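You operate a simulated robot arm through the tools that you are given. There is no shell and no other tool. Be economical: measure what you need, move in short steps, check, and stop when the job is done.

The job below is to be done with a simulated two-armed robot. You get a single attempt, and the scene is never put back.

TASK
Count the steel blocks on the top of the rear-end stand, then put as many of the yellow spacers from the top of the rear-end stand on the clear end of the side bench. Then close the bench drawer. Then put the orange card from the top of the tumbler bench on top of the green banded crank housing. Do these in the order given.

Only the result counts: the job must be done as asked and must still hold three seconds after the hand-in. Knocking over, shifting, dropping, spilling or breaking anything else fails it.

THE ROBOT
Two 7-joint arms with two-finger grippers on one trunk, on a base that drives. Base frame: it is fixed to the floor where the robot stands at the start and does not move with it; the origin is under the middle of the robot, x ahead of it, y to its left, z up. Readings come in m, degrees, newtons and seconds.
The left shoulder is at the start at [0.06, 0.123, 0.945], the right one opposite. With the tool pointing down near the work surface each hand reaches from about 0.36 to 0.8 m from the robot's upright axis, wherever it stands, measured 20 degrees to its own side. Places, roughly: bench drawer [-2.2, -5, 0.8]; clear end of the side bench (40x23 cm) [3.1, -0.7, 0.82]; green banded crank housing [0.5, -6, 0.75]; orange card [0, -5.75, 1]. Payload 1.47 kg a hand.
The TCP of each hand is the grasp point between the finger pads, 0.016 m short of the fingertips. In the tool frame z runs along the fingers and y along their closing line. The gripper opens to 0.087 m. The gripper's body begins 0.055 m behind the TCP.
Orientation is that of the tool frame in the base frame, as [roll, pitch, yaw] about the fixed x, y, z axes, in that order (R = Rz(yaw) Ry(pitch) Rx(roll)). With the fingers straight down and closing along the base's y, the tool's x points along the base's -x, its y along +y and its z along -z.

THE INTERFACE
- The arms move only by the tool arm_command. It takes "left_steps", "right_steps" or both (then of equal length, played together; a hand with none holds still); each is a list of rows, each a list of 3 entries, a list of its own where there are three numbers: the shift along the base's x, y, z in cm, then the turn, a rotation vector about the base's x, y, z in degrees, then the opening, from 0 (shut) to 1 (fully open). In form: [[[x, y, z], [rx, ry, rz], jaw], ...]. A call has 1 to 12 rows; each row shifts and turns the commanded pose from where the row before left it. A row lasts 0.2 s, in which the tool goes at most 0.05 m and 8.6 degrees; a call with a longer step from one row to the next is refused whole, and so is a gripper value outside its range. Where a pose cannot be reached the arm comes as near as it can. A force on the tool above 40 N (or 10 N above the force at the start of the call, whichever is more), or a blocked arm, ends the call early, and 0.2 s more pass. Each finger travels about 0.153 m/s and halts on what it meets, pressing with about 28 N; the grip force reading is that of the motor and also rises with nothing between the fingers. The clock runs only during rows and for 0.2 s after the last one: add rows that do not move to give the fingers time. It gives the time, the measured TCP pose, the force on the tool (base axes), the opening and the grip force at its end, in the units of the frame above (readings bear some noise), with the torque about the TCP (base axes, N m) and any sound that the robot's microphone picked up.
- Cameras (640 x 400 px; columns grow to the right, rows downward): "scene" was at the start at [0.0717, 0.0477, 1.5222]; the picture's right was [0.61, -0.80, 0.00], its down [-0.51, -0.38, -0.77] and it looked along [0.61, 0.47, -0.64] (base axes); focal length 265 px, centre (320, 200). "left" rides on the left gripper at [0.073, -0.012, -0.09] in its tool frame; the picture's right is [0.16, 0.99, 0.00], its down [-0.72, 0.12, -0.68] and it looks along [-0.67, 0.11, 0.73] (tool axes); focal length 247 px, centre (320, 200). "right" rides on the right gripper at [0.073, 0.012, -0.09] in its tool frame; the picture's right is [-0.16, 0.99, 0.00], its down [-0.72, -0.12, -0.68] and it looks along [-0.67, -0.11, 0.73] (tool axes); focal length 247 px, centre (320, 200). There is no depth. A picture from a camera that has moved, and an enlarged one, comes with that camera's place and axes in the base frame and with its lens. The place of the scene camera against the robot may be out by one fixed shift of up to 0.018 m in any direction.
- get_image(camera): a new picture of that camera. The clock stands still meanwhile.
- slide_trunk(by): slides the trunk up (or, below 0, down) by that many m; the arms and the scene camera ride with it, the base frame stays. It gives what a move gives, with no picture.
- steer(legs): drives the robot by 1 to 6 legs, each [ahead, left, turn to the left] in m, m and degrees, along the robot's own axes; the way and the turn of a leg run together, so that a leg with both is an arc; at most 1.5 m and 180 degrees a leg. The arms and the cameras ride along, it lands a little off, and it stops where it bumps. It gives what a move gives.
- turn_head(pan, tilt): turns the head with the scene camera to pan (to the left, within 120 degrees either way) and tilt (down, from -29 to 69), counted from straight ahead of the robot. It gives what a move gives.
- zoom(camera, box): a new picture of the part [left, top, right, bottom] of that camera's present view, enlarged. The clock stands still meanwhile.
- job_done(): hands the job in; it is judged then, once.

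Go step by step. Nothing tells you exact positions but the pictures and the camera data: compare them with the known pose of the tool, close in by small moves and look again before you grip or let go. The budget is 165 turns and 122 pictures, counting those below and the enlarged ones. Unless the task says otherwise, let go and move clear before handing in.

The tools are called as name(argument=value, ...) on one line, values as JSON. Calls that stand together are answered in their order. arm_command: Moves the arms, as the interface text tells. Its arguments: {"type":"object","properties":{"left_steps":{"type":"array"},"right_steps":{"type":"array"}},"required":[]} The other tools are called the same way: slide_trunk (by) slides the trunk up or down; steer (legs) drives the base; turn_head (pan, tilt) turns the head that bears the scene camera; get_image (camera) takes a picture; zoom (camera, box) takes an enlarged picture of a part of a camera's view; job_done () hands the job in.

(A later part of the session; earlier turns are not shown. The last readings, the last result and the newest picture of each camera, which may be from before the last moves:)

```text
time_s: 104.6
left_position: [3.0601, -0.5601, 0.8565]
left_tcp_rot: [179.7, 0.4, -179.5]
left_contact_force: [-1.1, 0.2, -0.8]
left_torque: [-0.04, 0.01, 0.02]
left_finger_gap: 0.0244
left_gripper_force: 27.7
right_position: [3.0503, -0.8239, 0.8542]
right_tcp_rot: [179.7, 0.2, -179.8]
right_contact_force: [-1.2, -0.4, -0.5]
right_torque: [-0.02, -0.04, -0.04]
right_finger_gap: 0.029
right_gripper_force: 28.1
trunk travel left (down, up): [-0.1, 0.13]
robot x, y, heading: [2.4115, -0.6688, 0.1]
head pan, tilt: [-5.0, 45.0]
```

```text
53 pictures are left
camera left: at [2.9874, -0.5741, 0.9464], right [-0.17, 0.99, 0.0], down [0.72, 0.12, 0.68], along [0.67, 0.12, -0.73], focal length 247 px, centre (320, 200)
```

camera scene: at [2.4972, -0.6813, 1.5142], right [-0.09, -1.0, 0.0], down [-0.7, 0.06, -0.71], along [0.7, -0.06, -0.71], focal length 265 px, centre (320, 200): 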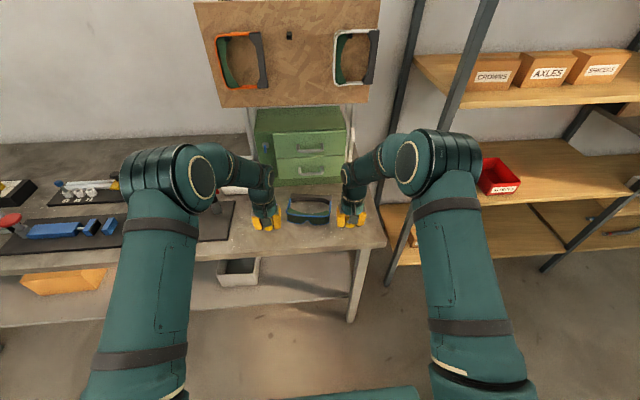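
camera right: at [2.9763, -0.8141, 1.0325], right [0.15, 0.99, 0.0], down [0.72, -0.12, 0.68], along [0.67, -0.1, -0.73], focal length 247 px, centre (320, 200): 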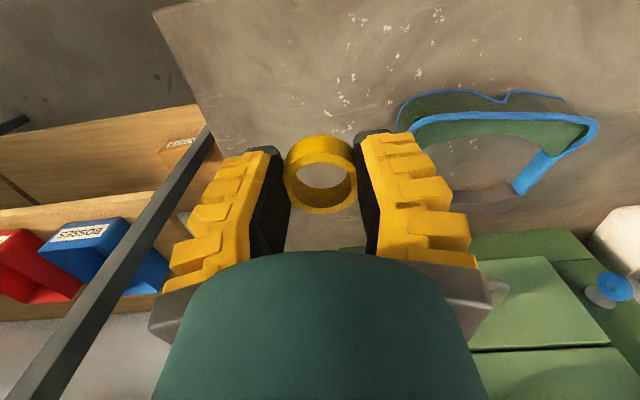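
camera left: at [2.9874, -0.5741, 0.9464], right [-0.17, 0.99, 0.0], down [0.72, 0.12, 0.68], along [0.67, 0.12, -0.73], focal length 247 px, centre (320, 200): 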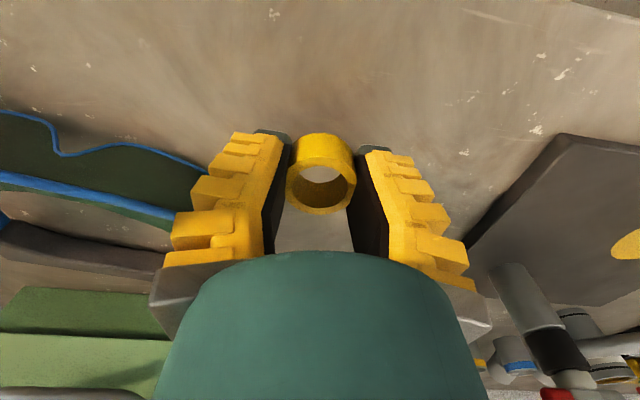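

Not touching yet; I continue down in small steps, watching the force.

arm_command(left_steps=[[[0, 0, -0.4], [0, 0, 0], 0.1], [[0, 0, -0.3], [0, 0, 0], 0.1], [[0, 0, 0], [0, 0, 0], 0.1]], right_steps=[[[0, 0, -0.4], [0, 0, 0], 0.1], [[0, 0, -0.3], [0, 0, 0], 0.1], [[0, 0, 0], [0, 0, 0], 0.1]])

arm_command(left_steps=[[[0, 0, -0.2], [0, 0, 0], 0.1], [[0, 0, -0.2], [0, 0, 0], 0.1], [[0, 0, 0], [0, 0, 0], 0.1]], right_steps=[[[0, 0, -0.2], [0, 0, 0], 0.1], [[0, 0, -0.2], [0, 0, 0], 0.1], [[0, 0, 0], [0, 0, 0], 0.1]])

```text
time_s: 105.4
left_position: [3.0598, -0.56, 0.8481]
left_tcp_rot: [179.8, 0.1, -179.5]
left_contact_force: [0.0, -0.5, -0.5]
left_torque: [-0.01, -0.01, -0.01]
left_finger_gap: 0.0243
left_gripper_force: 28.1
right_position: [3.0495, -0.8243, 0.8454]
right_tcp_rot: [179.8, 0.1, -179.9]
right_contact_force: [0.4, 0.1, -0.1]
right_torque: [0.01, 0.01, 0.0]
right_finger_gap: 0.0288
right_gripper_force: 27.7
trunk travel left (down, up): [-0.1, 0.13]
robot x, y, heading: [2.4128, -0.6746, -0.2]
head pan, tilt: [-5.0, 45.0]
```

```text
time_s: 106.2
left_position: [3.0586, -0.5612, 0.8456]
left_tcp_rot: [179.8, 0.2, -179.5]
left_contact_force: [-0.2, -0.2, 0.6]
left_torque: [-0.02, -0.01, 0.01]
left_finger_gap: 0.0246
left_gripper_force: 28.6
right_position: [3.0513, -0.826, 0.8413]
right_tcp_rot: [179.9, 0.1, -179.9]
right_contact_force: [0.8, 0.7, -0.3]
right_torque: [-0.01, 0.01, 0.03]
right_finger_gap: 0.0288
right_gripper_force: 28.1
trunk travel left (down, up): [-0.1, 0.13]
robot x, y, heading: [2.4136, -0.6722, 0.2]
head pan, tilt: [-5.0, 45.0]
```

arm_command(left_steps=[[[0, 0, -0.2], [0, 0, 0], 0.1], [[0, 0, -0.2], [0, 0, 0], 0.1], [[0, 0, 0], [0, 0, 0], 0.1]], right_steps=[[[0, 0, -0.2], [0, 0, 0], 0.1], [[0, 0, -0.2], [0, 0, 0], 0.1], [[0, 0, 0], [0, 0, 0], 0.1]])

arm_command(left_steps=[[[0, 0, -0.2], [0, 0, 0], 0.1], [[0, 0, 0], [0, 0, 0], 0.1]], right_steps=[[[0, 0, -0.2], [0, 0, 0], 0.1], [[0, 0, 0], [0, 0, 0], 0.1]])

zoom(camera="left", box=[200, 90, 440, 260])

zoom(camera="right", box=[200, 90, 440, 260])

```text
time_s: 107.0
left_position: [3.0593, -0.5599, 0.8422]
left_tcp_rot: [179.8, 0.3, -179.5]
left_contact_force: [0.4, 0.2, 0.2]
left_torque: [-0.01, -0.01, 0.0]
left_finger_gap: 0.0245
left_gripper_force: 27.8
right_position: [3.0502, -0.8254, 0.84]
right_tcp_rot: [179.9, 0.3, -179.8]
right_contact_force: [-0.9, -2.5, 11.0]
right_torque: [-0.1, -0.22, -0.05]
right_finger_gap: 0.0313
right_gripper_force: 28.5
trunk travel left (down, up): [-0.1, 0.13]
robot x, y, heading: [2.4088, -0.6709, -0.2]
head pan, tilt: [-5.0, 45.0]
```

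```text
time_s: 107.6
left_position: [3.0583, -0.5594, 0.8398]
left_tcp_rot: [179.7, 0.3, -179.5]
left_contact_force: [-0.5, 0.5, -1.0]
left_torque: [0.01, -0.03, -0.02]
left_finger_gap: 0.0247
left_gripper_force: 27.9
right_position: [3.051, -0.8242, 0.838]
right_tcp_rot: [179.9, 0.4, -179.7]
right_contact_force: [-2.0, -2.5, 23.7]
right_torque: [-0.05, -0.32, -0.12]
right_finger_gap: 0.0329
right_gripper_force: 28.5
trunk travel left (down, up): [-0.1, 0.13]
robot x, y, heading: [2.4127, -0.6721, -0.2]
head pan, tilt: [-5.0, 45.0]
```

```text
2.35 times, centred on (320, 175) of left
camera zoom: at [2.9859, -0.5736, 0.9309], right [-0.17, 0.99, 0.0], down [0.72, 0.12, 0.69], along [0.68, 0.12, -0.73], focal length 581 px, centre (320, 259)
```

zoom: 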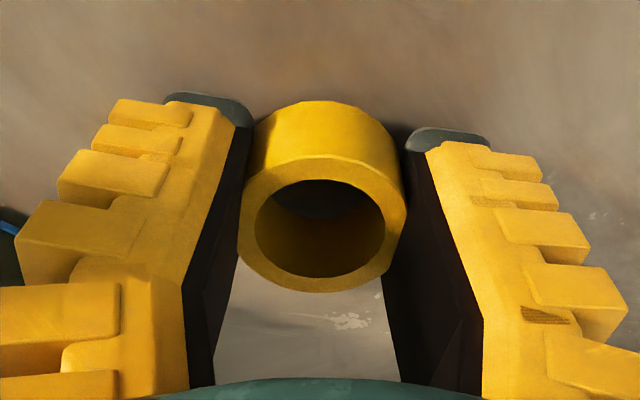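

```text
2.35 times, centred on (320, 175) of right
camera zoom: at [2.9761, -0.8147, 0.9262], right [0.15, 0.99, 0.0], down [0.72, -0.12, 0.68], along [0.68, -0.1, -0.73], focal length 581 px, centre (320, 259)
```

zoom: 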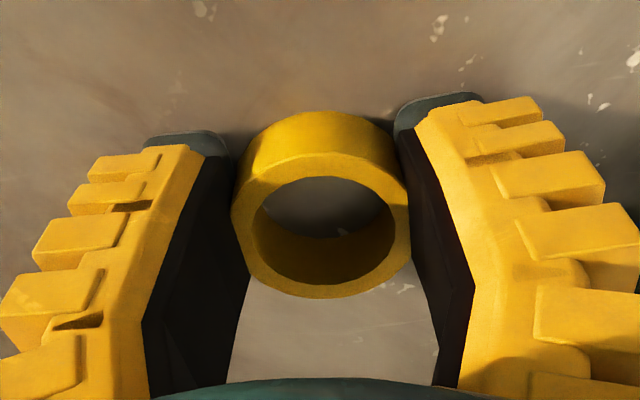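

The right ring is on the bench; I ease it and release, while the left goes on down.

arm_command(left_steps=[[[0, 0, -0.2], [0, 0, 0], 0.1], [[0, 0, 0], [0, 0, 0], 0.1], [[0, 0, 0], [0, 0, 0], 0.1], [[0, 0, 0], [0, 0, 0], 0.1]], right_steps=[[[0, 0, 0.15], [0, 0, 0], 0.2], [[0, 0, 0], [0, 0, 0], 0.4], [[0, 0, 0], [0, 0, 0], 0.55], [[0, 0, 0], [0, 0, 0], 0.55]])

arm_command(left_steps=[[[0, 0, -0.15], [0, 0, 0], 0.1], [[0, 0, 0], [0, 0, 0], 0.1]])

```text
time_s: 108.6
left_position: [3.0592, -0.5597, 0.8388]
left_tcp_rot: [179.7, 0.2, -179.5]
left_contact_force: [0.2, 0.0, 0.1]
left_torque: [-0.01, 0.04, 0.02]
left_finger_gap: 0.0244
left_gripper_force: 27.9
right_position: [3.05, -0.8242, 0.8363]
right_tcp_rot: [179.9, 0.1, -179.8]
right_contact_force: [-0.2, -0.8, -0.7]
right_torque: [0.0, 0.03, 0.0]
right_finger_gap: 0.0533
right_gripper_force: 3.7
trunk travel left (down, up): [-0.1, 0.13]
robot x, y, heading: [2.4111, -0.6708, 0.1]
head pan, tilt: [-5.0, 45.0]
```

```text
time_s: 109.2
left_position: [3.0592, -0.5605, 0.837]
left_tcp_rot: [179.8, 0.3, -179.5]
left_contact_force: [-0.8, 0.2, 8.8]
left_torque: [0.05, -0.07, 0.01]
left_finger_gap: 0.0249
left_gripper_force: 28.0
right_position: [3.0505, -0.8246, 0.8366]
right_tcp_rot: [179.9, 0.1, -179.9]
right_contact_force: [-0.1, 0.5, 0.1]
right_torque: [0.0, 0.0, 0.0]
right_finger_gap: 0.0536
right_gripper_force: 3.1
trunk travel left (down, up): [-0.1, 0.13]
robot x, y, heading: [2.4115, -0.6702, 0.2]
head pan, tilt: [-5.0, 45.0]
```

Left is in contact (8.8 N). I release it and raise both hands.

arm_command(left_steps=[[[0, 0, 0], [0, 0, 0], 0.35], [[0, 0, 0], [0, 0, 0], 0.5], [[0, 0, 0], [0, 0, 0], 0.5], [[0, 0, 1.5], [0, 0, 0], 0.5], [[0, 0, 3], [0, 0, 0], 0.5], [[0, 0, 4], [0, 0, 0], 0.5], [[0, 0, 4], [0, 0, 0], 0.5], [[-2, 1, 4], [0, 0, 0], 0.5], [[-3, 1, 3], [0, 0, 0], 0.5]], right_steps=[[[0, 0, 0], [0, 0, 0], 0.55], [[0, 0, 0], [0, 0, 0], 0.55], [[0, 0, 0], [0, 0, 0], 0.55], [[0, 0, 1.5], [0, 0, 0], 0.55], [[0, 0, 3], [0, 0, 0], 0.55], [[0, 0, 4], [0, 0, 0], 0.55], [[0, 0, 4], [0, 0, 0], 0.55], [[-2, -1, 4], [0, 0, 0], 0.55], [[-3, -1, 3], [0, 0, 0], 0.55]])

arm_command(left_steps=[[[-4, 1, 0], [0, 0, 0], 0.5], [[-4, 1, 0], [0, 0, 0], 0.5], [[-4, 1, 0], [0, 0, 0], 0.5], [[-4, 1, 0], [0, 0, 0], 0.5], [[-2, 1, 0], [0, 0, 0], 0.5]], right_steps=[[[-4, -1, 0], [0, 0, 0], 0.55], [[-4, -1, 0], [0, 0, 0], 0.55], [[-4, -1, 0], [0, 0, 0], 0.55], [[-4, -1, 0], [0, 0, 0], 0.55], [[-2, -1, 0], [0, 0, 0], 0.55]])

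zoom(camera="scene", box=[160, 130, 420, 270])

```text
time_s: 111.2
left_position: [3.0084, -0.5386, 1.0323]
left_tcp_rot: [179.8, 0.3, -179.6]
left_contact_force: [0.6, -0.5, 1.3]
left_torque: [0.01, -0.06, 0.03]
left_finger_gap: 0.0492
left_gripper_force: 4.1
right_position: [2.9986, -0.8464, 1.0351]
right_tcp_rot: [179.8, 0.2, -179.8]
right_contact_force: [-1.1, 0.0, 0.3]
right_torque: [0.0, -0.03, -0.01]
right_finger_gap: 0.0533
right_gripper_force: 3.7
trunk travel left (down, up): [-0.1, 0.13]
robot x, y, heading: [2.4123, -0.6702, -0.2]
head pan, tilt: [-5.0, 45.0]
```

```text
time_s: 112.4
left_position: [2.8282, -0.4928, 1.0312]
left_tcp_rot: [179.9, 0.3, -179.6]
left_contact_force: [-0.2, -0.8, 0.3]
left_torque: [0.0, -0.02, -0.02]
left_finger_gap: 0.049
left_gripper_force: 4.1
right_position: [2.8193, -0.8961, 1.0336]
right_tcp_rot: [179.8, 0.1, -179.9]
right_contact_force: [0.4, 0.2, -0.3]
right_torque: [-0.04, -0.01, 0.0]
right_finger_gap: 0.0535
right_gripper_force: 3.6
trunk travel left (down, up): [-0.1, 0.13]
robot x, y, heading: [2.4107, -0.6696, -0.2]
head pan, tilt: [-5.0, 45.0]
```

```text
2.46 times, centred on (290, 200) of scene
camera zoom: at [2.4963, -0.6812, 1.5142], right [-0.09, -1.0, 0.0], down [-0.7, 0.06, -0.71], along [0.7, -0.06, -0.71], focal length 653 px, centre (394, 200)
```

zoom: 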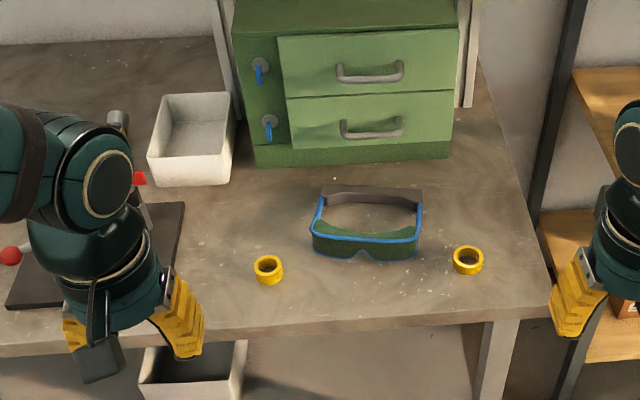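

Both spacers stand on the clear end, goggles untouched. Next the drawer: I raise the hands, back out to x≈1.05, turn right and go down the corridor between the wooden stand and the bin table.

arm_command(left_steps=[[[-1, 0, 4], [0, 0, 0], 0.5], [[-1, 0, 4], [0, 0, 0], 0.5], [[0, 0, 3], [0, 0, 0], 0.5]], right_steps=[[[-1, 1, 4], [0, 0, 0], 0.5], [[-1, 1, 4], [0, 0, 0], 0.5], [[0, 1, 3], [0, 0, 0], 0.5]])

steer(legs=[[-0.7, 0.13, 0], [-0.65, 0, 0], [0, 0, -90]])

turn_head(pan=0, tilt=25)

get_image(camera="scene")

```text
time_s: 113.2
left_position: [2.8096, -0.49, 1.1413]
left_tcp_rot: [179.8, 0.3, -179.5]
left_contact_force: [0.6, 0.3, 1.1]
left_torque: [-0.03, -0.02, -0.02]
left_finger_gap: 0.0488
left_gripper_force: 4.0
right_position: [2.8007, -0.8665, 1.1444]
right_tcp_rot: [179.8, 0.2, -179.8]
right_contact_force: [0.2, -1.0, 0.4]
right_torque: [0.03, 0.01, -0.01]
right_finger_gap: 0.0492
right_gripper_force: 4.0
trunk travel left (down, up): [-0.1, 0.13]
robot x, y, heading: [2.4129, -0.672, 0.3]
head pan, tilt: [-5.0, 45.0]
```

```text
time_s: 124.1
left_position: [1.2468, -0.9266, 1.1423]
left_tcp_rot: [179.8, 0.2, 89.9]
left_contact_force: [-0.1, -0.1, -0.5]
left_torque: [-0.01, 0.01, 0.02]
left_finger_gap: 0.0491
left_gripper_force: 3.4
right_position: [0.8695, -0.9158, 1.1429]
right_tcp_rot: [179.8, 0.1, 89.8]
right_contact_force: [0.2, 0.0, -0.9]
right_torque: [0.02, 0.01, -0.02]
right_finger_gap: 0.0494
right_gripper_force: 4.1
trunk travel left (down, up): [-0.1, 0.13]
robot x, y, heading: [1.072, -0.5291, -90.4]
head pan, tilt: [-5.0, 45.0]
```

```text
time_s: 124.9
left_position: [1.2465, -0.9268, 1.1417]
left_tcp_rot: [179.7, 0.2, 90.0]
left_contact_force: [0.0, -0.7, 0.5]
left_torque: [-0.02, -0.02, 0.0]
left_finger_gap: 0.0491
left_gripper_force: 3.6
right_position: [0.8709, -0.9157, 1.1423]
right_tcp_rot: [179.9, 0.1, 89.6]
right_contact_force: [0.8, -0.7, -0.3]
right_torque: [0.0, 0.02, 0.0]
right_finger_gap: 0.0492
right_gripper_force: 4.3
trunk travel left (down, up): [-0.1, 0.13]
robot x, y, heading: [1.0672, -0.5279, -90.4]
head pan, tilt: [0.0, 25.0]
```

```text
49 pictures are left
camera scene: at [1.0627, -0.6346, 1.5447], right [-1.0, 0.01, 0.0], down [0.0, 0.42, -0.91], along [-0.01, -0.91, -0.42], focal length 265 px, centre (320, 200)
```

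scene: 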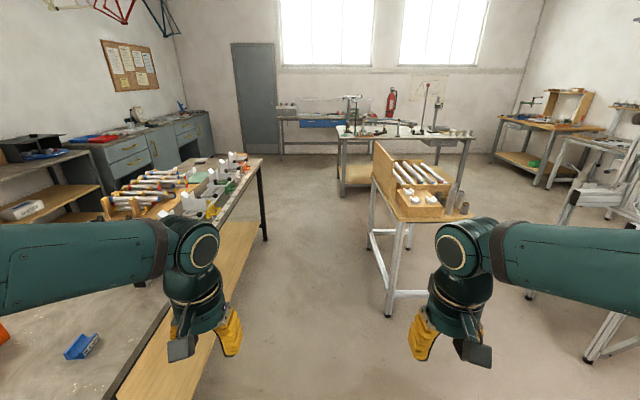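

The corridor looks passable; I raise the trunk so that the elbows clear the board, then drive through and look.

slide_trunk(by=0.12)

steer(legs=[[1.4, 0.02, 0.4], [1.25, 0, 0]])

turn_head(pan=-40, tilt=25)

get_image(camera="scene")

```text
time_s: 126.4
left_position: [1.2471, -0.9277, 1.2602]
left_tcp_rot: [179.8, 0.2, 89.9]
left_contact_force: [0.5, 0.2, -0.3]
left_torque: [-0.04, 0.03, -0.02]
left_finger_gap: 0.049
left_gripper_force: 3.9
right_position: [0.8703, -0.9157, 1.2629]
right_tcp_rot: [179.8, 0.1, 89.7]
right_contact_force: [0.4, 1.0, 0.1]
right_torque: [-0.01, 0.0, -0.02]
right_finger_gap: 0.0487
right_gripper_force: 4.0
trunk travel left (down, up): [-0.22, 0.01]
robot x, y, heading: [1.0676, -0.5308, -90.5]
head pan, tilt: [0.0, 25.0]
```

```text
time_s: 139.3
left_position: [1.1425, -3.5893, 1.2611]
left_tcp_rot: [179.9, 0.2, 86.7]
left_contact_force: [0.4, 0.2, -0.1]
left_torque: [0.0, -0.04, 0.0]
left_finger_gap: 0.0491
left_gripper_force: 4.1
right_position: [0.7675, -3.5558, 1.263]
right_tcp_rot: [179.8, 0.2, 86.4]
right_contact_force: [0.3, -0.5, 0.8]
right_torque: [-0.01, -0.02, 0.0]
right_finger_gap: 0.049
right_gripper_force: 3.9
trunk travel left (down, up): [-0.22, 0.01]
robot x, y, heading: [0.9863, -3.1817, -93.7]
head pan, tilt: [0.0, 25.0]
```

```text
time_s: 140.4
left_position: [1.143, -3.5888, 1.2614]
left_tcp_rot: [179.9, 0.3, 86.7]
left_contact_force: [0.1, -0.1, 0.3]
left_torque: [-0.02, 0.01, 0.02]
left_finger_gap: 0.0492
left_gripper_force: 4.5
right_position: [0.7694, -3.5562, 1.2632]
right_tcp_rot: [179.8, 0.1, 86.4]
right_contact_force: [0.6, 0.3, -0.5]
right_torque: [0.02, 0.0, 0.03]
right_finger_gap: 0.0493
right_gripper_force: 4.1
trunk travel left (down, up): [-0.22, 0.01]
robot x, y, heading: [0.9899, -3.1822, -93.9]
head pan, tilt: [-40.0, 25.0]
```

```text
48 pictures are left
camera scene: at [0.9191, -3.2612, 1.6647], right [-0.72, 0.69, 0.0], down [0.29, 0.31, -0.91], along [-0.63, -0.65, -0.42], focal length 265 px, centre (320, 200)
```

scene: 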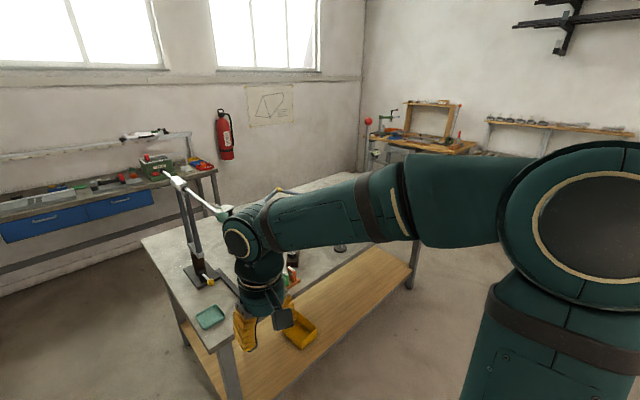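

steer(legs=[[0, 0, -86]])

turn_head(pan=0, tilt=28)

get_image(camera="scene")

```text
time_s: 144.5
left_position: [0.594, -3.3641, 1.26]
left_tcp_rot: [179.8, 0.1, 0.7]
left_contact_force: [-0.3, -0.1, 0.2]
left_torque: [0.01, 0.05, -0.01]
left_finger_gap: 0.0492
left_gripper_force: 4.4
right_position: [0.5996, -2.9865, 1.2645]
right_tcp_rot: [179.9, 0.1, 0.5]
right_contact_force: [-0.4, -0.6, 0.0]
right_torque: [-0.02, 0.01, 0.03]
right_finger_gap: 0.0491
right_gripper_force: 4.1
trunk travel left (down, up): [-0.22, 0.01]
robot x, y, heading: [0.9879, -3.1772, -179.5]
head pan, tilt: [-40.0, 25.0]
```

```text
time_s: 145.6
left_position: [0.5944, -3.3631, 1.2619]
left_tcp_rot: [179.7, 0.2, 0.8]
left_contact_force: [0.0, 0.2, -0.5]
left_torque: [0.0, 0.01, -0.02]
left_finger_gap: 0.0489
left_gripper_force: 3.6
right_position: [0.5997, -2.9868, 1.2644]
right_tcp_rot: [179.8, 0.2, 0.6]
right_contact_force: [0.3, -0.4, 0.2]
right_torque: [-0.02, 0.0, 0.03]
right_finger_gap: 0.0491
right_gripper_force: 4.3
trunk travel left (down, up): [-0.22, 0.01]
robot x, y, heading: [0.9872, -3.1814, -179.9]
head pan, tilt: [0.0, 28.0]
```

```text
47 pictures are left
camera scene: at [0.8823, -3.1852, 1.66], right [0.0, 1.0, 0.0], down [0.47, 0.0, -0.88], along [-0.88, 0.0, -0.47], focal length 265 px, centre (320, 200)
```

scene: 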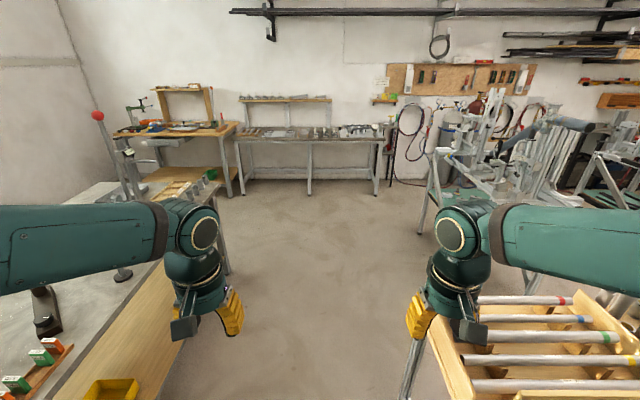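

steer(legs=[[1.2, 0.15, 0], [1.0, 0, 0]])

turn_head(pan=45, tilt=28)

get_image(camera="scene")

```text
time_s: 156.4
left_position: [-1.5895, -3.5342, 1.2608]
left_tcp_rot: [179.7, 0.1, 2.1]
left_contact_force: [0.0, 0.4, -0.3]
left_torque: [-0.03, -0.03, 0.0]
left_finger_gap: 0.0493
left_gripper_force: 4.3
right_position: [-1.592, -3.1584, 1.2611]
right_tcp_rot: [179.7, 0.1, 1.7]
right_contact_force: [0.4, 0.3, -0.6]
right_torque: [-0.01, 0.02, 0.0]
right_finger_gap: 0.0492
right_gripper_force: 4.5
trunk travel left (down, up): [-0.22, 0.01]
robot x, y, heading: [-1.1999, -3.3415, -178.6]
head pan, tilt: [0.0, 28.0]
```

```text
time_s: 157.5
left_position: [-1.5903, -3.5349, 1.261]
left_tcp_rot: [179.8, 0.2, 2.1]
left_contact_force: [-0.2, -0.4, -1.2]
left_torque: [-0.03, 0.01, 0.03]
left_finger_gap: 0.049
left_gripper_force: 3.8
right_position: [-1.5912, -3.159, 1.2638]
right_tcp_rot: [179.9, 0.0, 1.7]
right_contact_force: [-0.1, 0.5, -0.2]
right_torque: [0.01, 0.02, 0.01]
right_finger_gap: 0.049
right_gripper_force: 3.7
trunk travel left (down, up): [-0.22, 0.01]
robot x, y, heading: [-1.1989, -3.3408, -178.6]
head pan, tilt: [45.0, 28.0]
```

```text
46 pictures are left
camera scene: at [-1.2773, -3.4146, 1.6599], right [-0.72, 0.69, 0.0], down [0.32, 0.34, -0.88], along [-0.61, -0.64, -0.47], focal length 265 px, centre (320, 200)
```

scene: 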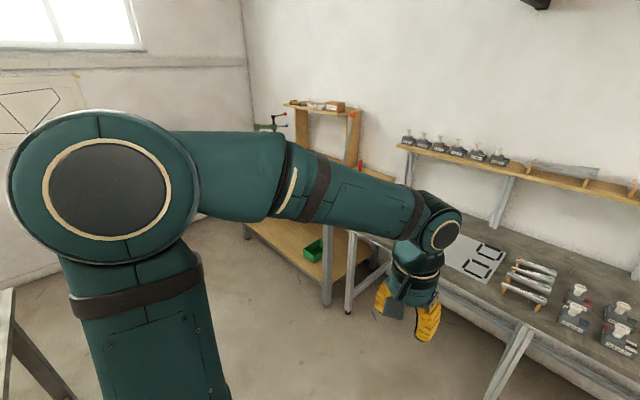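

steer(legs=[[0.2, 0, 0], [0, 0, 88]])

turn_head(pan=-35, tilt=28)

get_image(camera="scene")

```text
time_s: 162.9
left_position: [-1.2154, -3.7441, 1.2604]
left_tcp_rot: [179.8, 0.3, 91.3]
left_contact_force: [0.3, -0.2, 0.0]
left_torque: [-0.01, 0.0, -0.04]
left_finger_gap: 0.049
left_gripper_force: 4.1
right_position: [-1.5912, -3.7412, 1.2627]
right_tcp_rot: [179.9, 0.1, 90.9]
right_contact_force: [-0.3, -0.2, -0.3]
right_torque: [0.01, 0.0, 0.01]
right_finger_gap: 0.0494
right_gripper_force: 4.3
trunk travel left (down, up): [-0.22, 0.01]
robot x, y, heading: [-1.4017, -3.3475, -89.3]
head pan, tilt: [45.0, 28.0]
```

```text
time_s: 164.4
left_position: [-1.2149, -3.744, 1.2607]
left_tcp_rot: [179.7, 0.2, 91.2]
left_contact_force: [0.0, 0.7, 0.0]
left_torque: [-0.01, -0.01, 0.0]
left_finger_gap: 0.0491
left_gripper_force: 3.8
right_position: [-1.5898, -3.7403, 1.2632]
right_tcp_rot: [179.9, 0.1, 90.9]
right_contact_force: [-0.5, 0.4, -0.2]
right_torque: [0.01, 0.02, -0.01]
right_finger_gap: 0.0492
right_gripper_force: 3.5
trunk travel left (down, up): [-0.22, 0.01]
robot x, y, heading: [-1.3959, -3.3504, -89.4]
head pan, tilt: [-35.0, 28.0]
```

```text
45 pictures are left
camera scene: at [-1.4567, -3.4386, 1.66], right [-0.83, 0.56, 0.0], down [0.26, 0.39, -0.88], along [-0.5, -0.73, -0.47], focal length 265 px, centre (320, 200)
```

scene: 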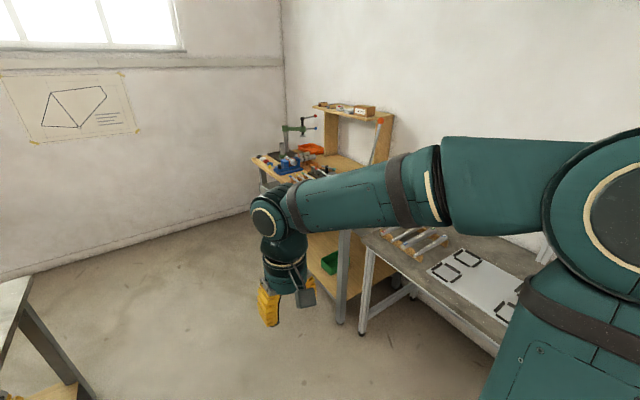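

steer(legs=[[1.0, 0, -0.5]])

turn_head(pan=-55, tilt=40)

get_image(camera="scene")

```text
time_s: 169.7
left_position: [-1.2084, -4.7478, 1.2603]
left_tcp_rot: [179.7, 0.2, 90.8]
left_contact_force: [-0.1, 0.0, -0.2]
left_torque: [0.07, -0.02, 0.03]
left_finger_gap: 0.0491
left_gripper_force: 3.6
right_position: [-1.5847, -4.7425, 1.2631]
right_tcp_rot: [179.9, 0.0, 90.5]
right_contact_force: [0.3, -1.2, 0.2]
right_torque: [0.04, 0.01, 0.02]
right_finger_gap: 0.0489
right_gripper_force: 4.1
trunk travel left (down, up): [-0.22, 0.01]
robot x, y, heading: [-1.3895, -4.3522, -89.5]
head pan, tilt: [-35.0, 28.0]
```

```text
time_s: 170.5
left_position: [-1.2085, -4.7485, 1.262]
left_tcp_rot: [179.7, 0.3, 90.8]
left_contact_force: [0.0, -0.6, -0.4]
left_torque: [0.0, 0.0, 0.0]
left_finger_gap: 0.0492
left_gripper_force: 3.9
right_position: [-1.584, -4.7417, 1.2633]
right_tcp_rot: [179.9, 0.1, 90.6]
right_contact_force: [-1.1, -0.1, 0.9]
right_torque: [0.01, -0.02, -0.03]
right_finger_gap: 0.0492
right_gripper_force: 3.9
trunk travel left (down, up): [-0.22, 0.01]
robot x, y, heading: [-1.3896, -4.3524, -89.7]
head pan, tilt: [-55.0, 40.0]
```

```text
44 pictures are left
camera scene: at [-1.4661, -4.4154, 1.6415], right [-0.58, 0.82, 0.0], down [0.52, 0.37, -0.77], along [-0.63, -0.44, -0.64], focal length 265 px, centre (320, 200)
```

scene: 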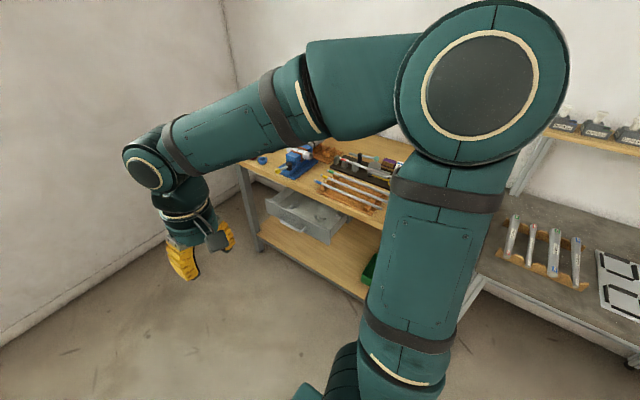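

I see an open grey drawer under the wooden bench's top. I zoom in on it.

zoom(camera="scene", box=[230, 140, 390, 290])

```text
2.67 times, centred on (310, 215) of scene
camera zoom: at [-1.4661, -4.4154, 1.6415], right [-0.58, 0.82, 0.0], down [0.52, 0.37, -0.77], along [-0.63, -0.44, -0.64], focal length 708 px, centre (347, 160)
```

zoom: 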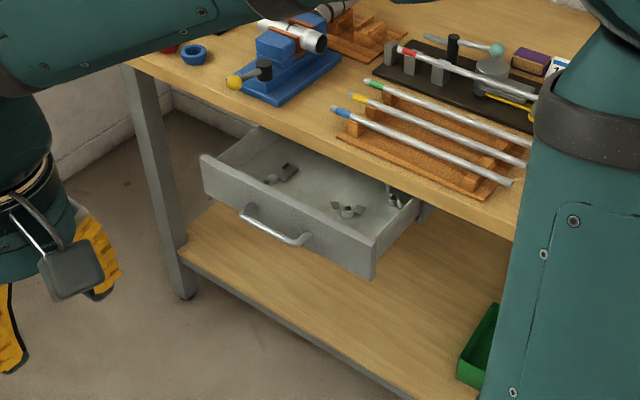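

The drawer sticks out about 0.1 m: front face near x≈-2.2, y -5.28…-4.87, lip z≈0.74. I place the robot in front of it, facing the wall.

steer(legs=[[0.58, -0.1, 0], [0, 0, -90]])

turn_head(pan=10, tilt=50)

get_image(camera="scene")

```text
time_s: 177.7
left_position: [-1.8859, -5.1117, 1.2597]
left_tcp_rot: [179.8, 0.2, 0.5]
left_contact_force: [-0.7, 0.2, 0.3]
left_torque: [0.0, 0.01, 0.0]
left_finger_gap: 0.049
left_gripper_force: 4.5
right_position: [-1.8772, -4.7362, 1.2635]
right_tcp_rot: [179.8, 0.1, 0.3]
right_contact_force: [1.1, -0.2, 0.5]
right_torque: [0.02, 0.02, 0.03]
right_finger_gap: 0.0491
right_gripper_force: 3.6
trunk travel left (down, up): [-0.22, 0.01]
robot x, y, heading: [-1.4885, -4.9337, -180.1]
head pan, tilt: [-55.0, 40.0]
```

```text
time_s: 179.0
left_position: [-1.8856, -5.1127, 1.2607]
left_tcp_rot: [179.8, 0.3, 0.6]
left_contact_force: [0.1, 0.0, 0.2]
left_torque: [-0.02, -0.04, -0.01]
left_finger_gap: 0.0491
left_gripper_force: 4.0
right_position: [-1.8768, -4.7361, 1.2634]
right_tcp_rot: [180.0, 0.0, 0.3]
right_contact_force: [-0.2, 0.8, -0.2]
right_torque: [0.04, 0.0, 0.0]
right_finger_gap: 0.0491
right_gripper_force: 3.5
trunk travel left (down, up): [-0.22, 0.01]
robot x, y, heading: [-1.4875, -4.931, -180.3]
head pan, tilt: [10.0, 50.0]
```

```text
42 pictures are left
camera scene: at [-1.5806, -4.949, 1.6273], right [-0.17, 0.98, 0.0], down [0.75, 0.13, -0.64], along [-0.63, -0.11, -0.77], focal length 265 px, centre (320, 200)
```

scene: 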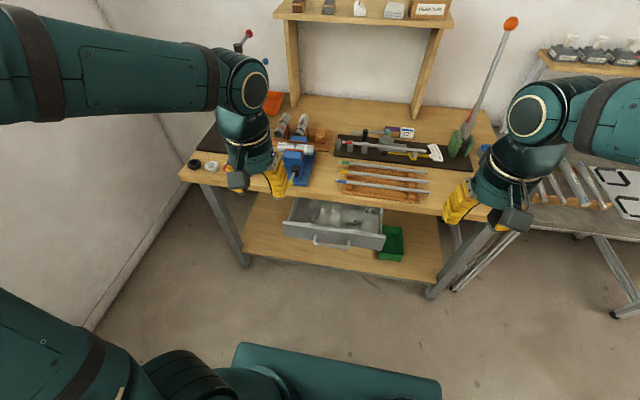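

I lower the trunk and check the drawer from the left hand camera.

slide_trunk(by=-0.18)

get_image(camera="left")

get_image(camera="scene")

```text
time_s: 181.0
left_position: [-1.8855, -5.1123, 1.0813]
left_tcp_rot: [179.8, 0.4, 0.5]
left_contact_force: [-0.8, 0.7, 0.2]
left_torque: [-0.01, -0.02, -0.01]
left_finger_gap: 0.0491
left_gripper_force: 3.8
right_position: [-1.878, -4.7364, 1.082]
right_tcp_rot: [179.9, 0.1, 0.3]
right_contact_force: [0.1, 0.3, -0.1]
right_torque: [0.04, 0.01, -0.03]
right_finger_gap: 0.049
right_gripper_force: 3.7
trunk travel left (down, up): [-0.04, 0.19]
robot x, y, heading: [-1.492, -4.9322, -179.6]
head pan, tilt: [10.0, 50.0]
```

```text
41 pictures are left
camera left: at [-1.8118, -5.1, 1.1712], right [0.17, -0.99, 0.0], down [-0.72, -0.12, 0.68], along [-0.67, -0.12, -0.73], focal length 247 px, centre (320, 200)
```

left: 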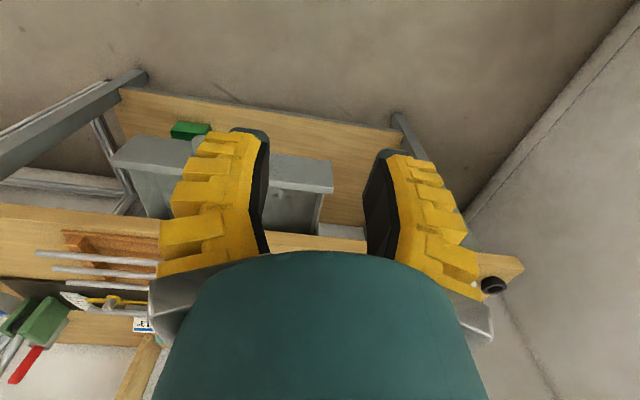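

```text
40 pictures are left
camera scene: at [-1.5805, -4.9491, 1.4474], right [-0.17, 0.98, 0.0], down [0.75, 0.13, -0.64], along [-0.63, -0.11, -0.77], focal length 265 px, centre (320, 200)
```

scene: 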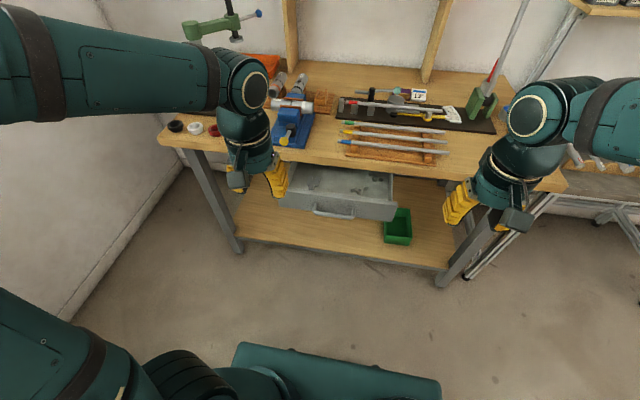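

zoom(camera="scene", box=[250, 140, 430, 240])

zoom(camera="left", box=[90, 90, 430, 260])

```text
3.56 times, centred on (340, 190) of scene
camera zoom: at [-1.5805, -4.9491, 1.4474], right [-0.17, 0.98, 0.0], down [0.75, 0.13, -0.64], along [-0.63, -0.11, -0.77], focal length 944 px, centre (249, 236)
```

zoom: 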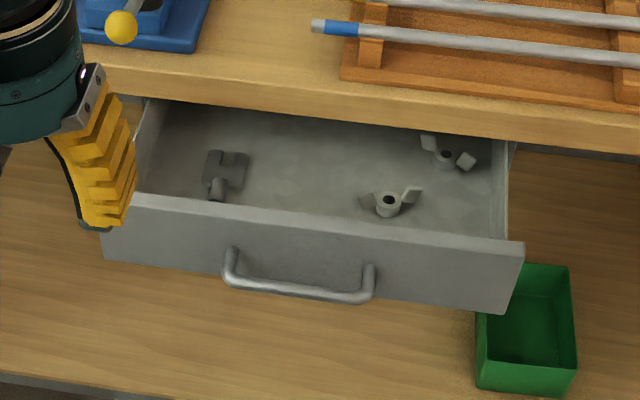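

```text
1.88 times, centred on (260, 175) of left
camera zoom: at [-1.8118, -5.1, 1.1712], right [0.17, -0.99, 0.0], down [-0.72, -0.12, 0.68], along [-0.67, -0.12, -0.73], focal length 465 px, centre (433, 247)
```

zoom: 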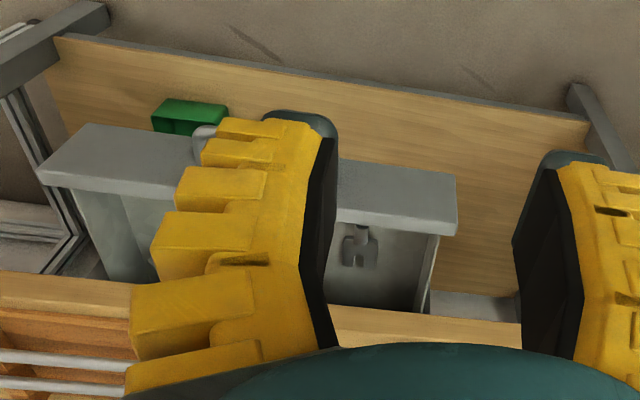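

The drawer front is near x≈-2.09, z 0.77–0.845, handle bar at y≈-4.99, z≈0.79. I bring the closed left fingers, tilted forward, in front of the handle.

arm_command(left_steps=[[[-0.5, 1.5, -3.5], [0, 7.5, 0], 0], [[-1, 1.5, -3.6], [0, 7.5, 0], 0], [[-1, 1.5, -3.6], [0, 7.5, 0], 0], [[-1, 1.5, -3.6], [0, 7.5, 0], 0], [[-1, 1.5, -3.6], [0, 0, 0], 0], [[-1, 1.5, -3.6], [0, 0, 0], 0], [[-1, 1.5, -3.6], [0, 0, 0], 0], [[-1, 1.7, -3.6], [0, 0, 0], 0], [[0, 0, 0], [0, 0, 0], 0]])

zoom(camera="scene", box=[220, 120, 460, 270])

get_image(camera="left")

```text
time_s: 183.0
left_position: [-1.962, -4.9903, 0.7954]
left_tcp_rot: [-179.9, 30.3, 0.7]
left_contact_force: [0.2, -0.1, -0.2]
left_torque: [0.02, 0.02, 0.02]
left_finger_gap: 0.0
left_gripper_force: 28.4
right_position: [-1.8755, -4.7362, 1.0838]
right_tcp_rot: [179.9, 0.2, 0.3]
right_contact_force: [-0.5, 0.1, -0.4]
right_torque: [-0.01, 0.03, -0.02]
right_finger_gap: 0.0492
right_gripper_force: 4.0
trunk travel left (down, up): [-0.04, 0.19]
robot x, y, heading: [-1.4863, -4.9326, -180.1]
head pan, tilt: [10.0, 50.0]
```

```text
2.67 times, centred on (340, 195) of scene
camera zoom: at [-1.5802, -4.9491, 1.4473], right [-0.17, 0.98, 0.0], down [0.75, 0.13, -0.64], along [-0.63, -0.11, -0.77], focal length 708 px, centre (267, 213)
```

zoom: 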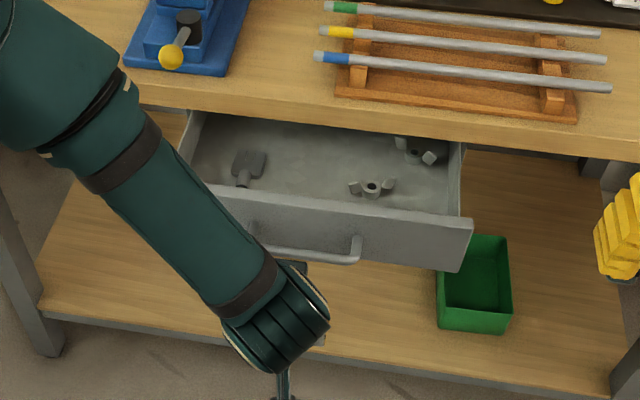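

```text
36 pictures are left
camera left: at [-1.8537, -4.9786, 0.8362], right [0.15, -0.99, -0.08], down [-0.28, -0.12, 0.95], along [-0.95, -0.12, -0.29], focal length 247 px, centre (320, 200)
```

left: 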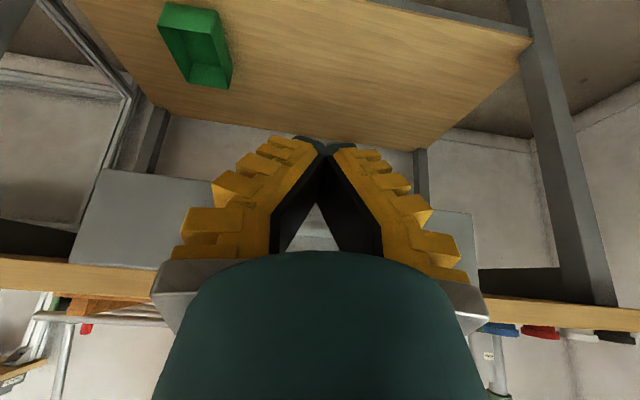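

The fingertips are level with the middle of the drawer front; I push slowly.

arm_command(left_steps=[[[-2, 0, 0], [0, 0, 0], 0], [[-2, 0, 0], [0, 0, 0], 0], [[-2, 0, 0], [0, 0, 0], 0], [[-1.5, 0, 0], [0, 0, 0], 0], [[-1.5, 0, 0], [0, 0, 0], 0], [[-1.5, 0, 0], [0, 0, 0], 0]])

zoom(camera="scene", box=[220, 120, 460, 270])

```text
time_s: 184.4
left_position: [-2.0646, -4.9905, 0.7952]
left_tcp_rot: [-179.9, 30.3, 0.7]
left_contact_force: [0.3, 0.2, -0.7]
left_torque: [0.04, 0.04, -0.01]
left_finger_gap: 0.0003
left_gripper_force: 28.1
right_position: [-1.8785, -4.7361, 1.0818]
right_tcp_rot: [179.8, 0.1, 0.3]
right_contact_force: [-0.8, -1.0, 0.5]
right_torque: [0.02, 0.0, 0.0]
right_finger_gap: 0.049
right_gripper_force: 4.3
trunk travel left (down, up): [-0.04, 0.19]
robot x, y, heading: [-1.4851, -4.9343, -179.6]
head pan, tilt: [10.0, 50.0]
```

```text
2.67 times, centred on (340, 195) of scene
camera zoom: at [-1.5809, -4.9491, 1.4472], right [-0.17, 0.98, 0.0], down [0.75, 0.13, -0.64], along [-0.63, -0.11, -0.77], focal length 708 px, centre (267, 213)
```

zoom: 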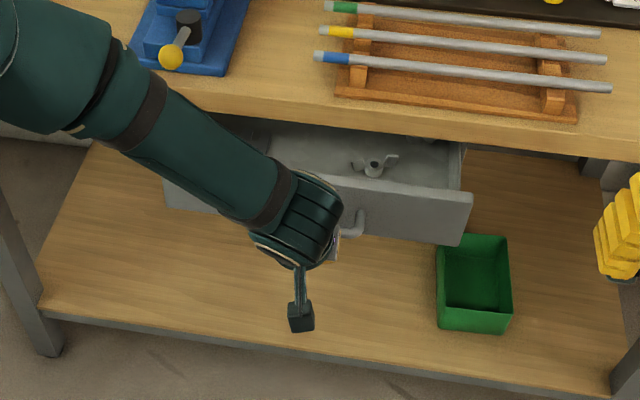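

arm_command(left_steps=[[[-1.5, 0, 0], [0, 0, 0], 0], [[-1.5, 0, 0], [0, 0, 0], 0], [[-1, 0, 0], [0, 0, 0], 0], [[-1, 0, 0], [0, 0, 0], 0]])

get_image(camera="scene")

```text
time_s: 185.4
left_position: [-2.1155, -4.989, 0.794]
left_tcp_rot: [-179.9, 30.1, 0.6]
left_contact_force: [0.1, 0.4, -0.3]
left_torque: [-0.01, -0.03, -0.02]
left_finger_gap: 0.0003
left_gripper_force: 28.5
right_position: [-1.8779, -4.7362, 1.0838]
right_tcp_rot: [179.9, 0.1, 0.3]
right_contact_force: [0.2, -0.6, -0.4]
right_torque: [-0.02, 0.0, -0.01]
right_finger_gap: 0.049
right_gripper_force: 3.9
trunk travel left (down, up): [-0.04, 0.19]
robot x, y, heading: [-1.4864, -4.9326, -180.1]
head pan, tilt: [10.0, 50.0]
```

```text
34 pictures are left
camera scene: at [-1.5807, -4.9491, 1.4472], right [-0.17, 0.98, 0.0], down [0.75, 0.13, -0.64], along [-0.63, -0.11, -0.77], focal length 265 px, centre (320, 200)
```

scene: 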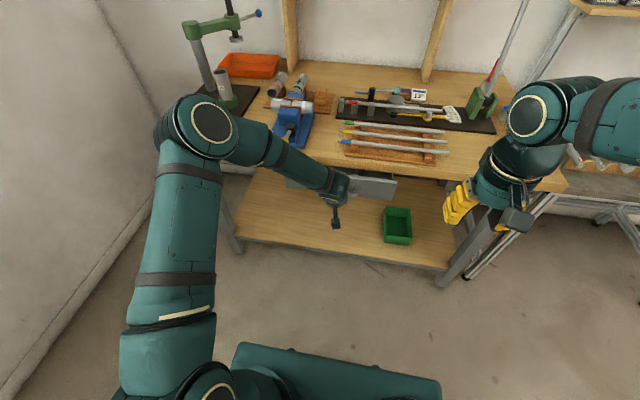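

arm_command(left_steps=[[[-1, 0, 0], [0, 0, 0], 0], [[-1, 0, 0], [0, 0, 0], 0], [[0, 0, 0], [0, 0, 0], 0]])

zoom(camera="scene", box=[180, 70, 460, 240])

```text
time_s: 186.2
left_position: [-2.1356, -4.9906, 0.7933]
left_tcp_rot: [-179.9, 30.3, 0.6]
left_contact_force: [0.9, -0.5, -0.7]
left_torque: [-0.01, -0.02, 0.0]
left_finger_gap: 0.006
left_gripper_force: 28.2
right_position: [-1.8785, -4.7354, 1.0823]
right_tcp_rot: [179.9, 0.1, 0.3]
right_contact_force: [1.0, -0.2, 0.7]
right_torque: [0.01, -0.02, 0.0]
right_finger_gap: 0.0487
right_gripper_force: 3.9
trunk travel left (down, up): [-0.04, 0.19]
robot x, y, heading: [-1.4878, -4.9293, -179.9]
head pan, tilt: [10.0, 50.0]
```

```text
2.29 times, centred on (320, 155) of scene
camera zoom: at [-1.5806, -4.9491, 1.4473], right [-0.17, 0.98, 0.0], down [0.75, 0.13, -0.64], along [-0.63, -0.11, -0.77], focal length 607 px, centre (320, 303)
```

zoom: 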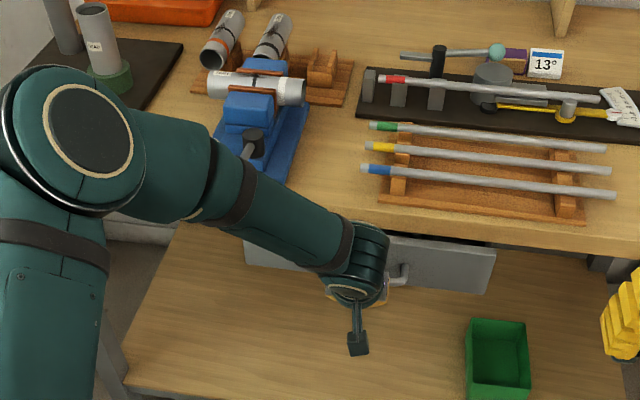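

The forearm keeps about 12 cm from the vise; I keep pushing gently until the drawer stops.

arm_command(left_steps=[[[-0.7, 0, 0], [0, 0, 0], 0], [[-0.7, 0, 0], [0, 0, 0], 0], [[-0.6, 0, 0], [0, 0, 0], 0], [[0, 0, 0], [0, 0, 0], 0]])

zoom(camera="scene", box=[180, 70, 460, 240])

```text
time_s: 187.2
left_position: [-2.1552, -4.9896, 0.7936]
left_tcp_rot: [-179.9, 30.3, 0.6]
left_contact_force: [1.8, 0.7, -1.3]
left_torque: [0.03, 0.0, -0.03]
left_finger_gap: 0.006
left_gripper_force: 28.0
right_position: [-1.8774, -4.7357, 1.0816]
right_tcp_rot: [179.9, 0.1, 0.3]
right_contact_force: [0.1, -0.3, -0.7]
right_torque: [0.01, 0.0, 0.02]
right_finger_gap: 0.0492
right_gripper_force: 4.7
trunk travel left (down, up): [-0.04, 0.19]
robot x, y, heading: [-1.4891, -4.9307, -180.2]
head pan, tilt: [10.0, 50.0]
```

```text
2.29 times, centred on (320, 155) of scene
camera zoom: at [-1.5806, -4.949, 1.4473], right [-0.17, 0.98, 0.0], down [0.75, 0.13, -0.64], along [-0.63, -0.11, -0.77], focal length 607 px, centre (320, 303)
```

zoom: 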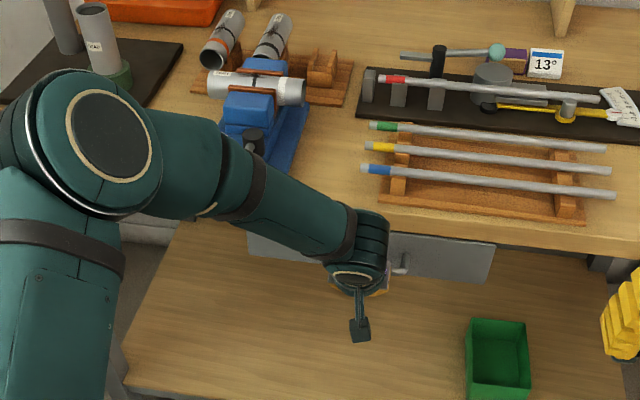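

arm_command(left_steps=[[[-0.5, 0, 0], [0, 0, 0], 0], [[-0.5, 0, 0], [0, 0, 0], 0], [[-0.5, 0, 0], [0, 0, 0], 0], [[0, 0, 0], [0, 0, 0], 0]])

arm_command(left_steps=[[[-0.5, 0, 0], [0, 0, 0], 0], [[-0.5, 0, 0], [0, 0, 0], 0], [[0, 0, 0], [0, 0, 0], 0]])

zoom(camera="scene", box=[180, 70, 460, 240])

```text
time_s: 188.2
left_position: [-2.1699, -4.9902, 0.7949]
left_tcp_rot: [180.0, 30.2, 0.7]
left_contact_force: [7.6, -0.6, -0.7]
left_torque: [0.0, 0.03, -0.02]
left_finger_gap: 0.0057
left_gripper_force: 27.8
right_position: [-1.8764, -4.7364, 1.0825]
right_tcp_rot: [179.9, 0.1, 0.3]
right_contact_force: [-0.3, 0.4, 0.0]
right_torque: [-0.01, 0.02, 0.0]
right_finger_gap: 0.0489
right_gripper_force: 3.2
trunk travel left (down, up): [-0.04, 0.19]
robot x, y, heading: [-1.4861, -4.9325, -179.8]
head pan, tilt: [10.0, 50.0]
```

```text
time_s: 188.8
left_position: [-2.1722, -4.9902, 0.7914]
left_tcp_rot: [-180.0, 29.5, 0.4]
left_contact_force: [4.9, 1.1, -1.2]
left_torque: [0.01, 0.01, -0.01]
left_finger_gap: 0.0
left_gripper_force: 28.0
right_position: [-1.8772, -4.7366, 1.0829]
right_tcp_rot: [180.0, 0.1, 0.3]
right_contact_force: [-0.1, 0.9, 0.7]
right_torque: [0.0, -0.01, 0.01]
right_finger_gap: 0.0491
right_gripper_force: 3.8
trunk travel left (down, up): [-0.04, 0.19]
robot x, y, heading: [-1.4894, -4.9346, -179.9]
head pan, tilt: [10.0, 50.0]
stopped in row 2 (left hand): the force on the tool passed its limit at 49 N (the readings are from after the stop); the commanded pose is now the measured one
```

```text
2.29 times, centred on (320, 155) of scene
camera zoom: at [-1.5805, -4.949, 1.4472], right [-0.17, 0.98, 0.0], down [0.75, 0.13, -0.64], along [-0.63, -0.11, -0.77], focal length 607 px, centre (320, 303)
```

zoom: 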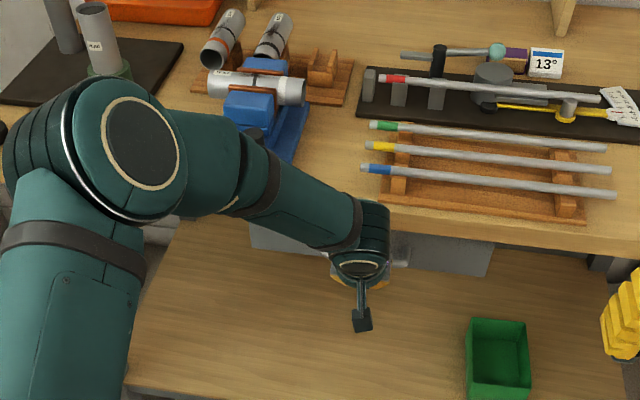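

The drawer has hit its stop (49 N). I back the hand straight off and check that it stays closed.

arm_command(left_steps=[[[0.5, 0, 0], [0, 0, 0], 0], [[1, 0, 0], [0, 0, 0], 0], [[1.5, 0, 0], [0, 0, 0], 0], [[3, 0, 0], [0, 0, 0], 0], [[4, 0, 0], [0, 0, 0], 0], [[4, 0, 0], [0, 0, 0], 0], [[4, -1, 2], [0, -7.5, 0], 0], [[3, -2, 3], [0, -7.5, 0], 0], [[1, -3, 3.5], [0, -7.5, 0], 0], [[1, -3, 3.5], [0, -7.5, 0], 0], [[0, -2, 4], [0, 0, 0], 0.5], [[0, 0, 4], [0, 0, 0], 0.5]])

zoom(camera="scene", box=[180, 70, 460, 240])

```text
time_s: 191.4
left_position: [-1.9451, -5.0972, 0.9902]
left_tcp_rot: [179.8, -0.4, 0.5]
left_contact_force: [-0.5, -0.7, 0.2]
left_torque: [-0.01, -0.04, -0.01]
left_finger_gap: 0.0491
left_gripper_force: 3.8
right_position: [-1.8761, -4.737, 1.0841]
right_tcp_rot: [179.8, 0.1, 0.3]
right_contact_force: [-0.4, -0.9, 0.3]
right_torque: [0.01, -0.03, 0.0]
right_finger_gap: 0.0492
right_gripper_force: 4.0
trunk travel left (down, up): [-0.04, 0.19]
robot x, y, heading: [-1.4882, -4.9311, -180.0]
head pan, tilt: [10.0, 50.0]
```

```text
2.29 times, centred on (320, 155) of scene
camera zoom: at [-1.5796, -4.9487, 1.4473], right [-0.17, 0.98, 0.0], down [0.75, 0.13, -0.64], along [-0.63, -0.11, -0.77], focal length 607 px, centre (320, 303)
```

zoom: 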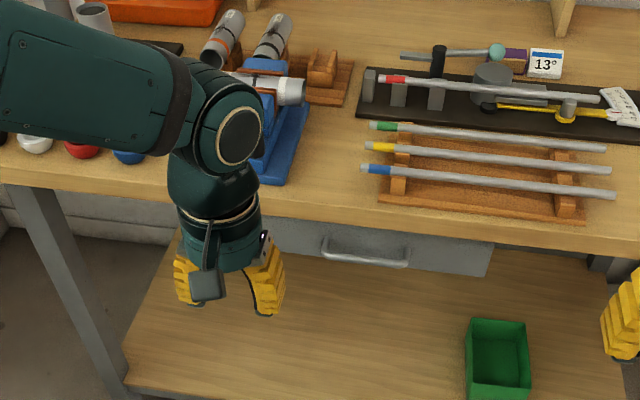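

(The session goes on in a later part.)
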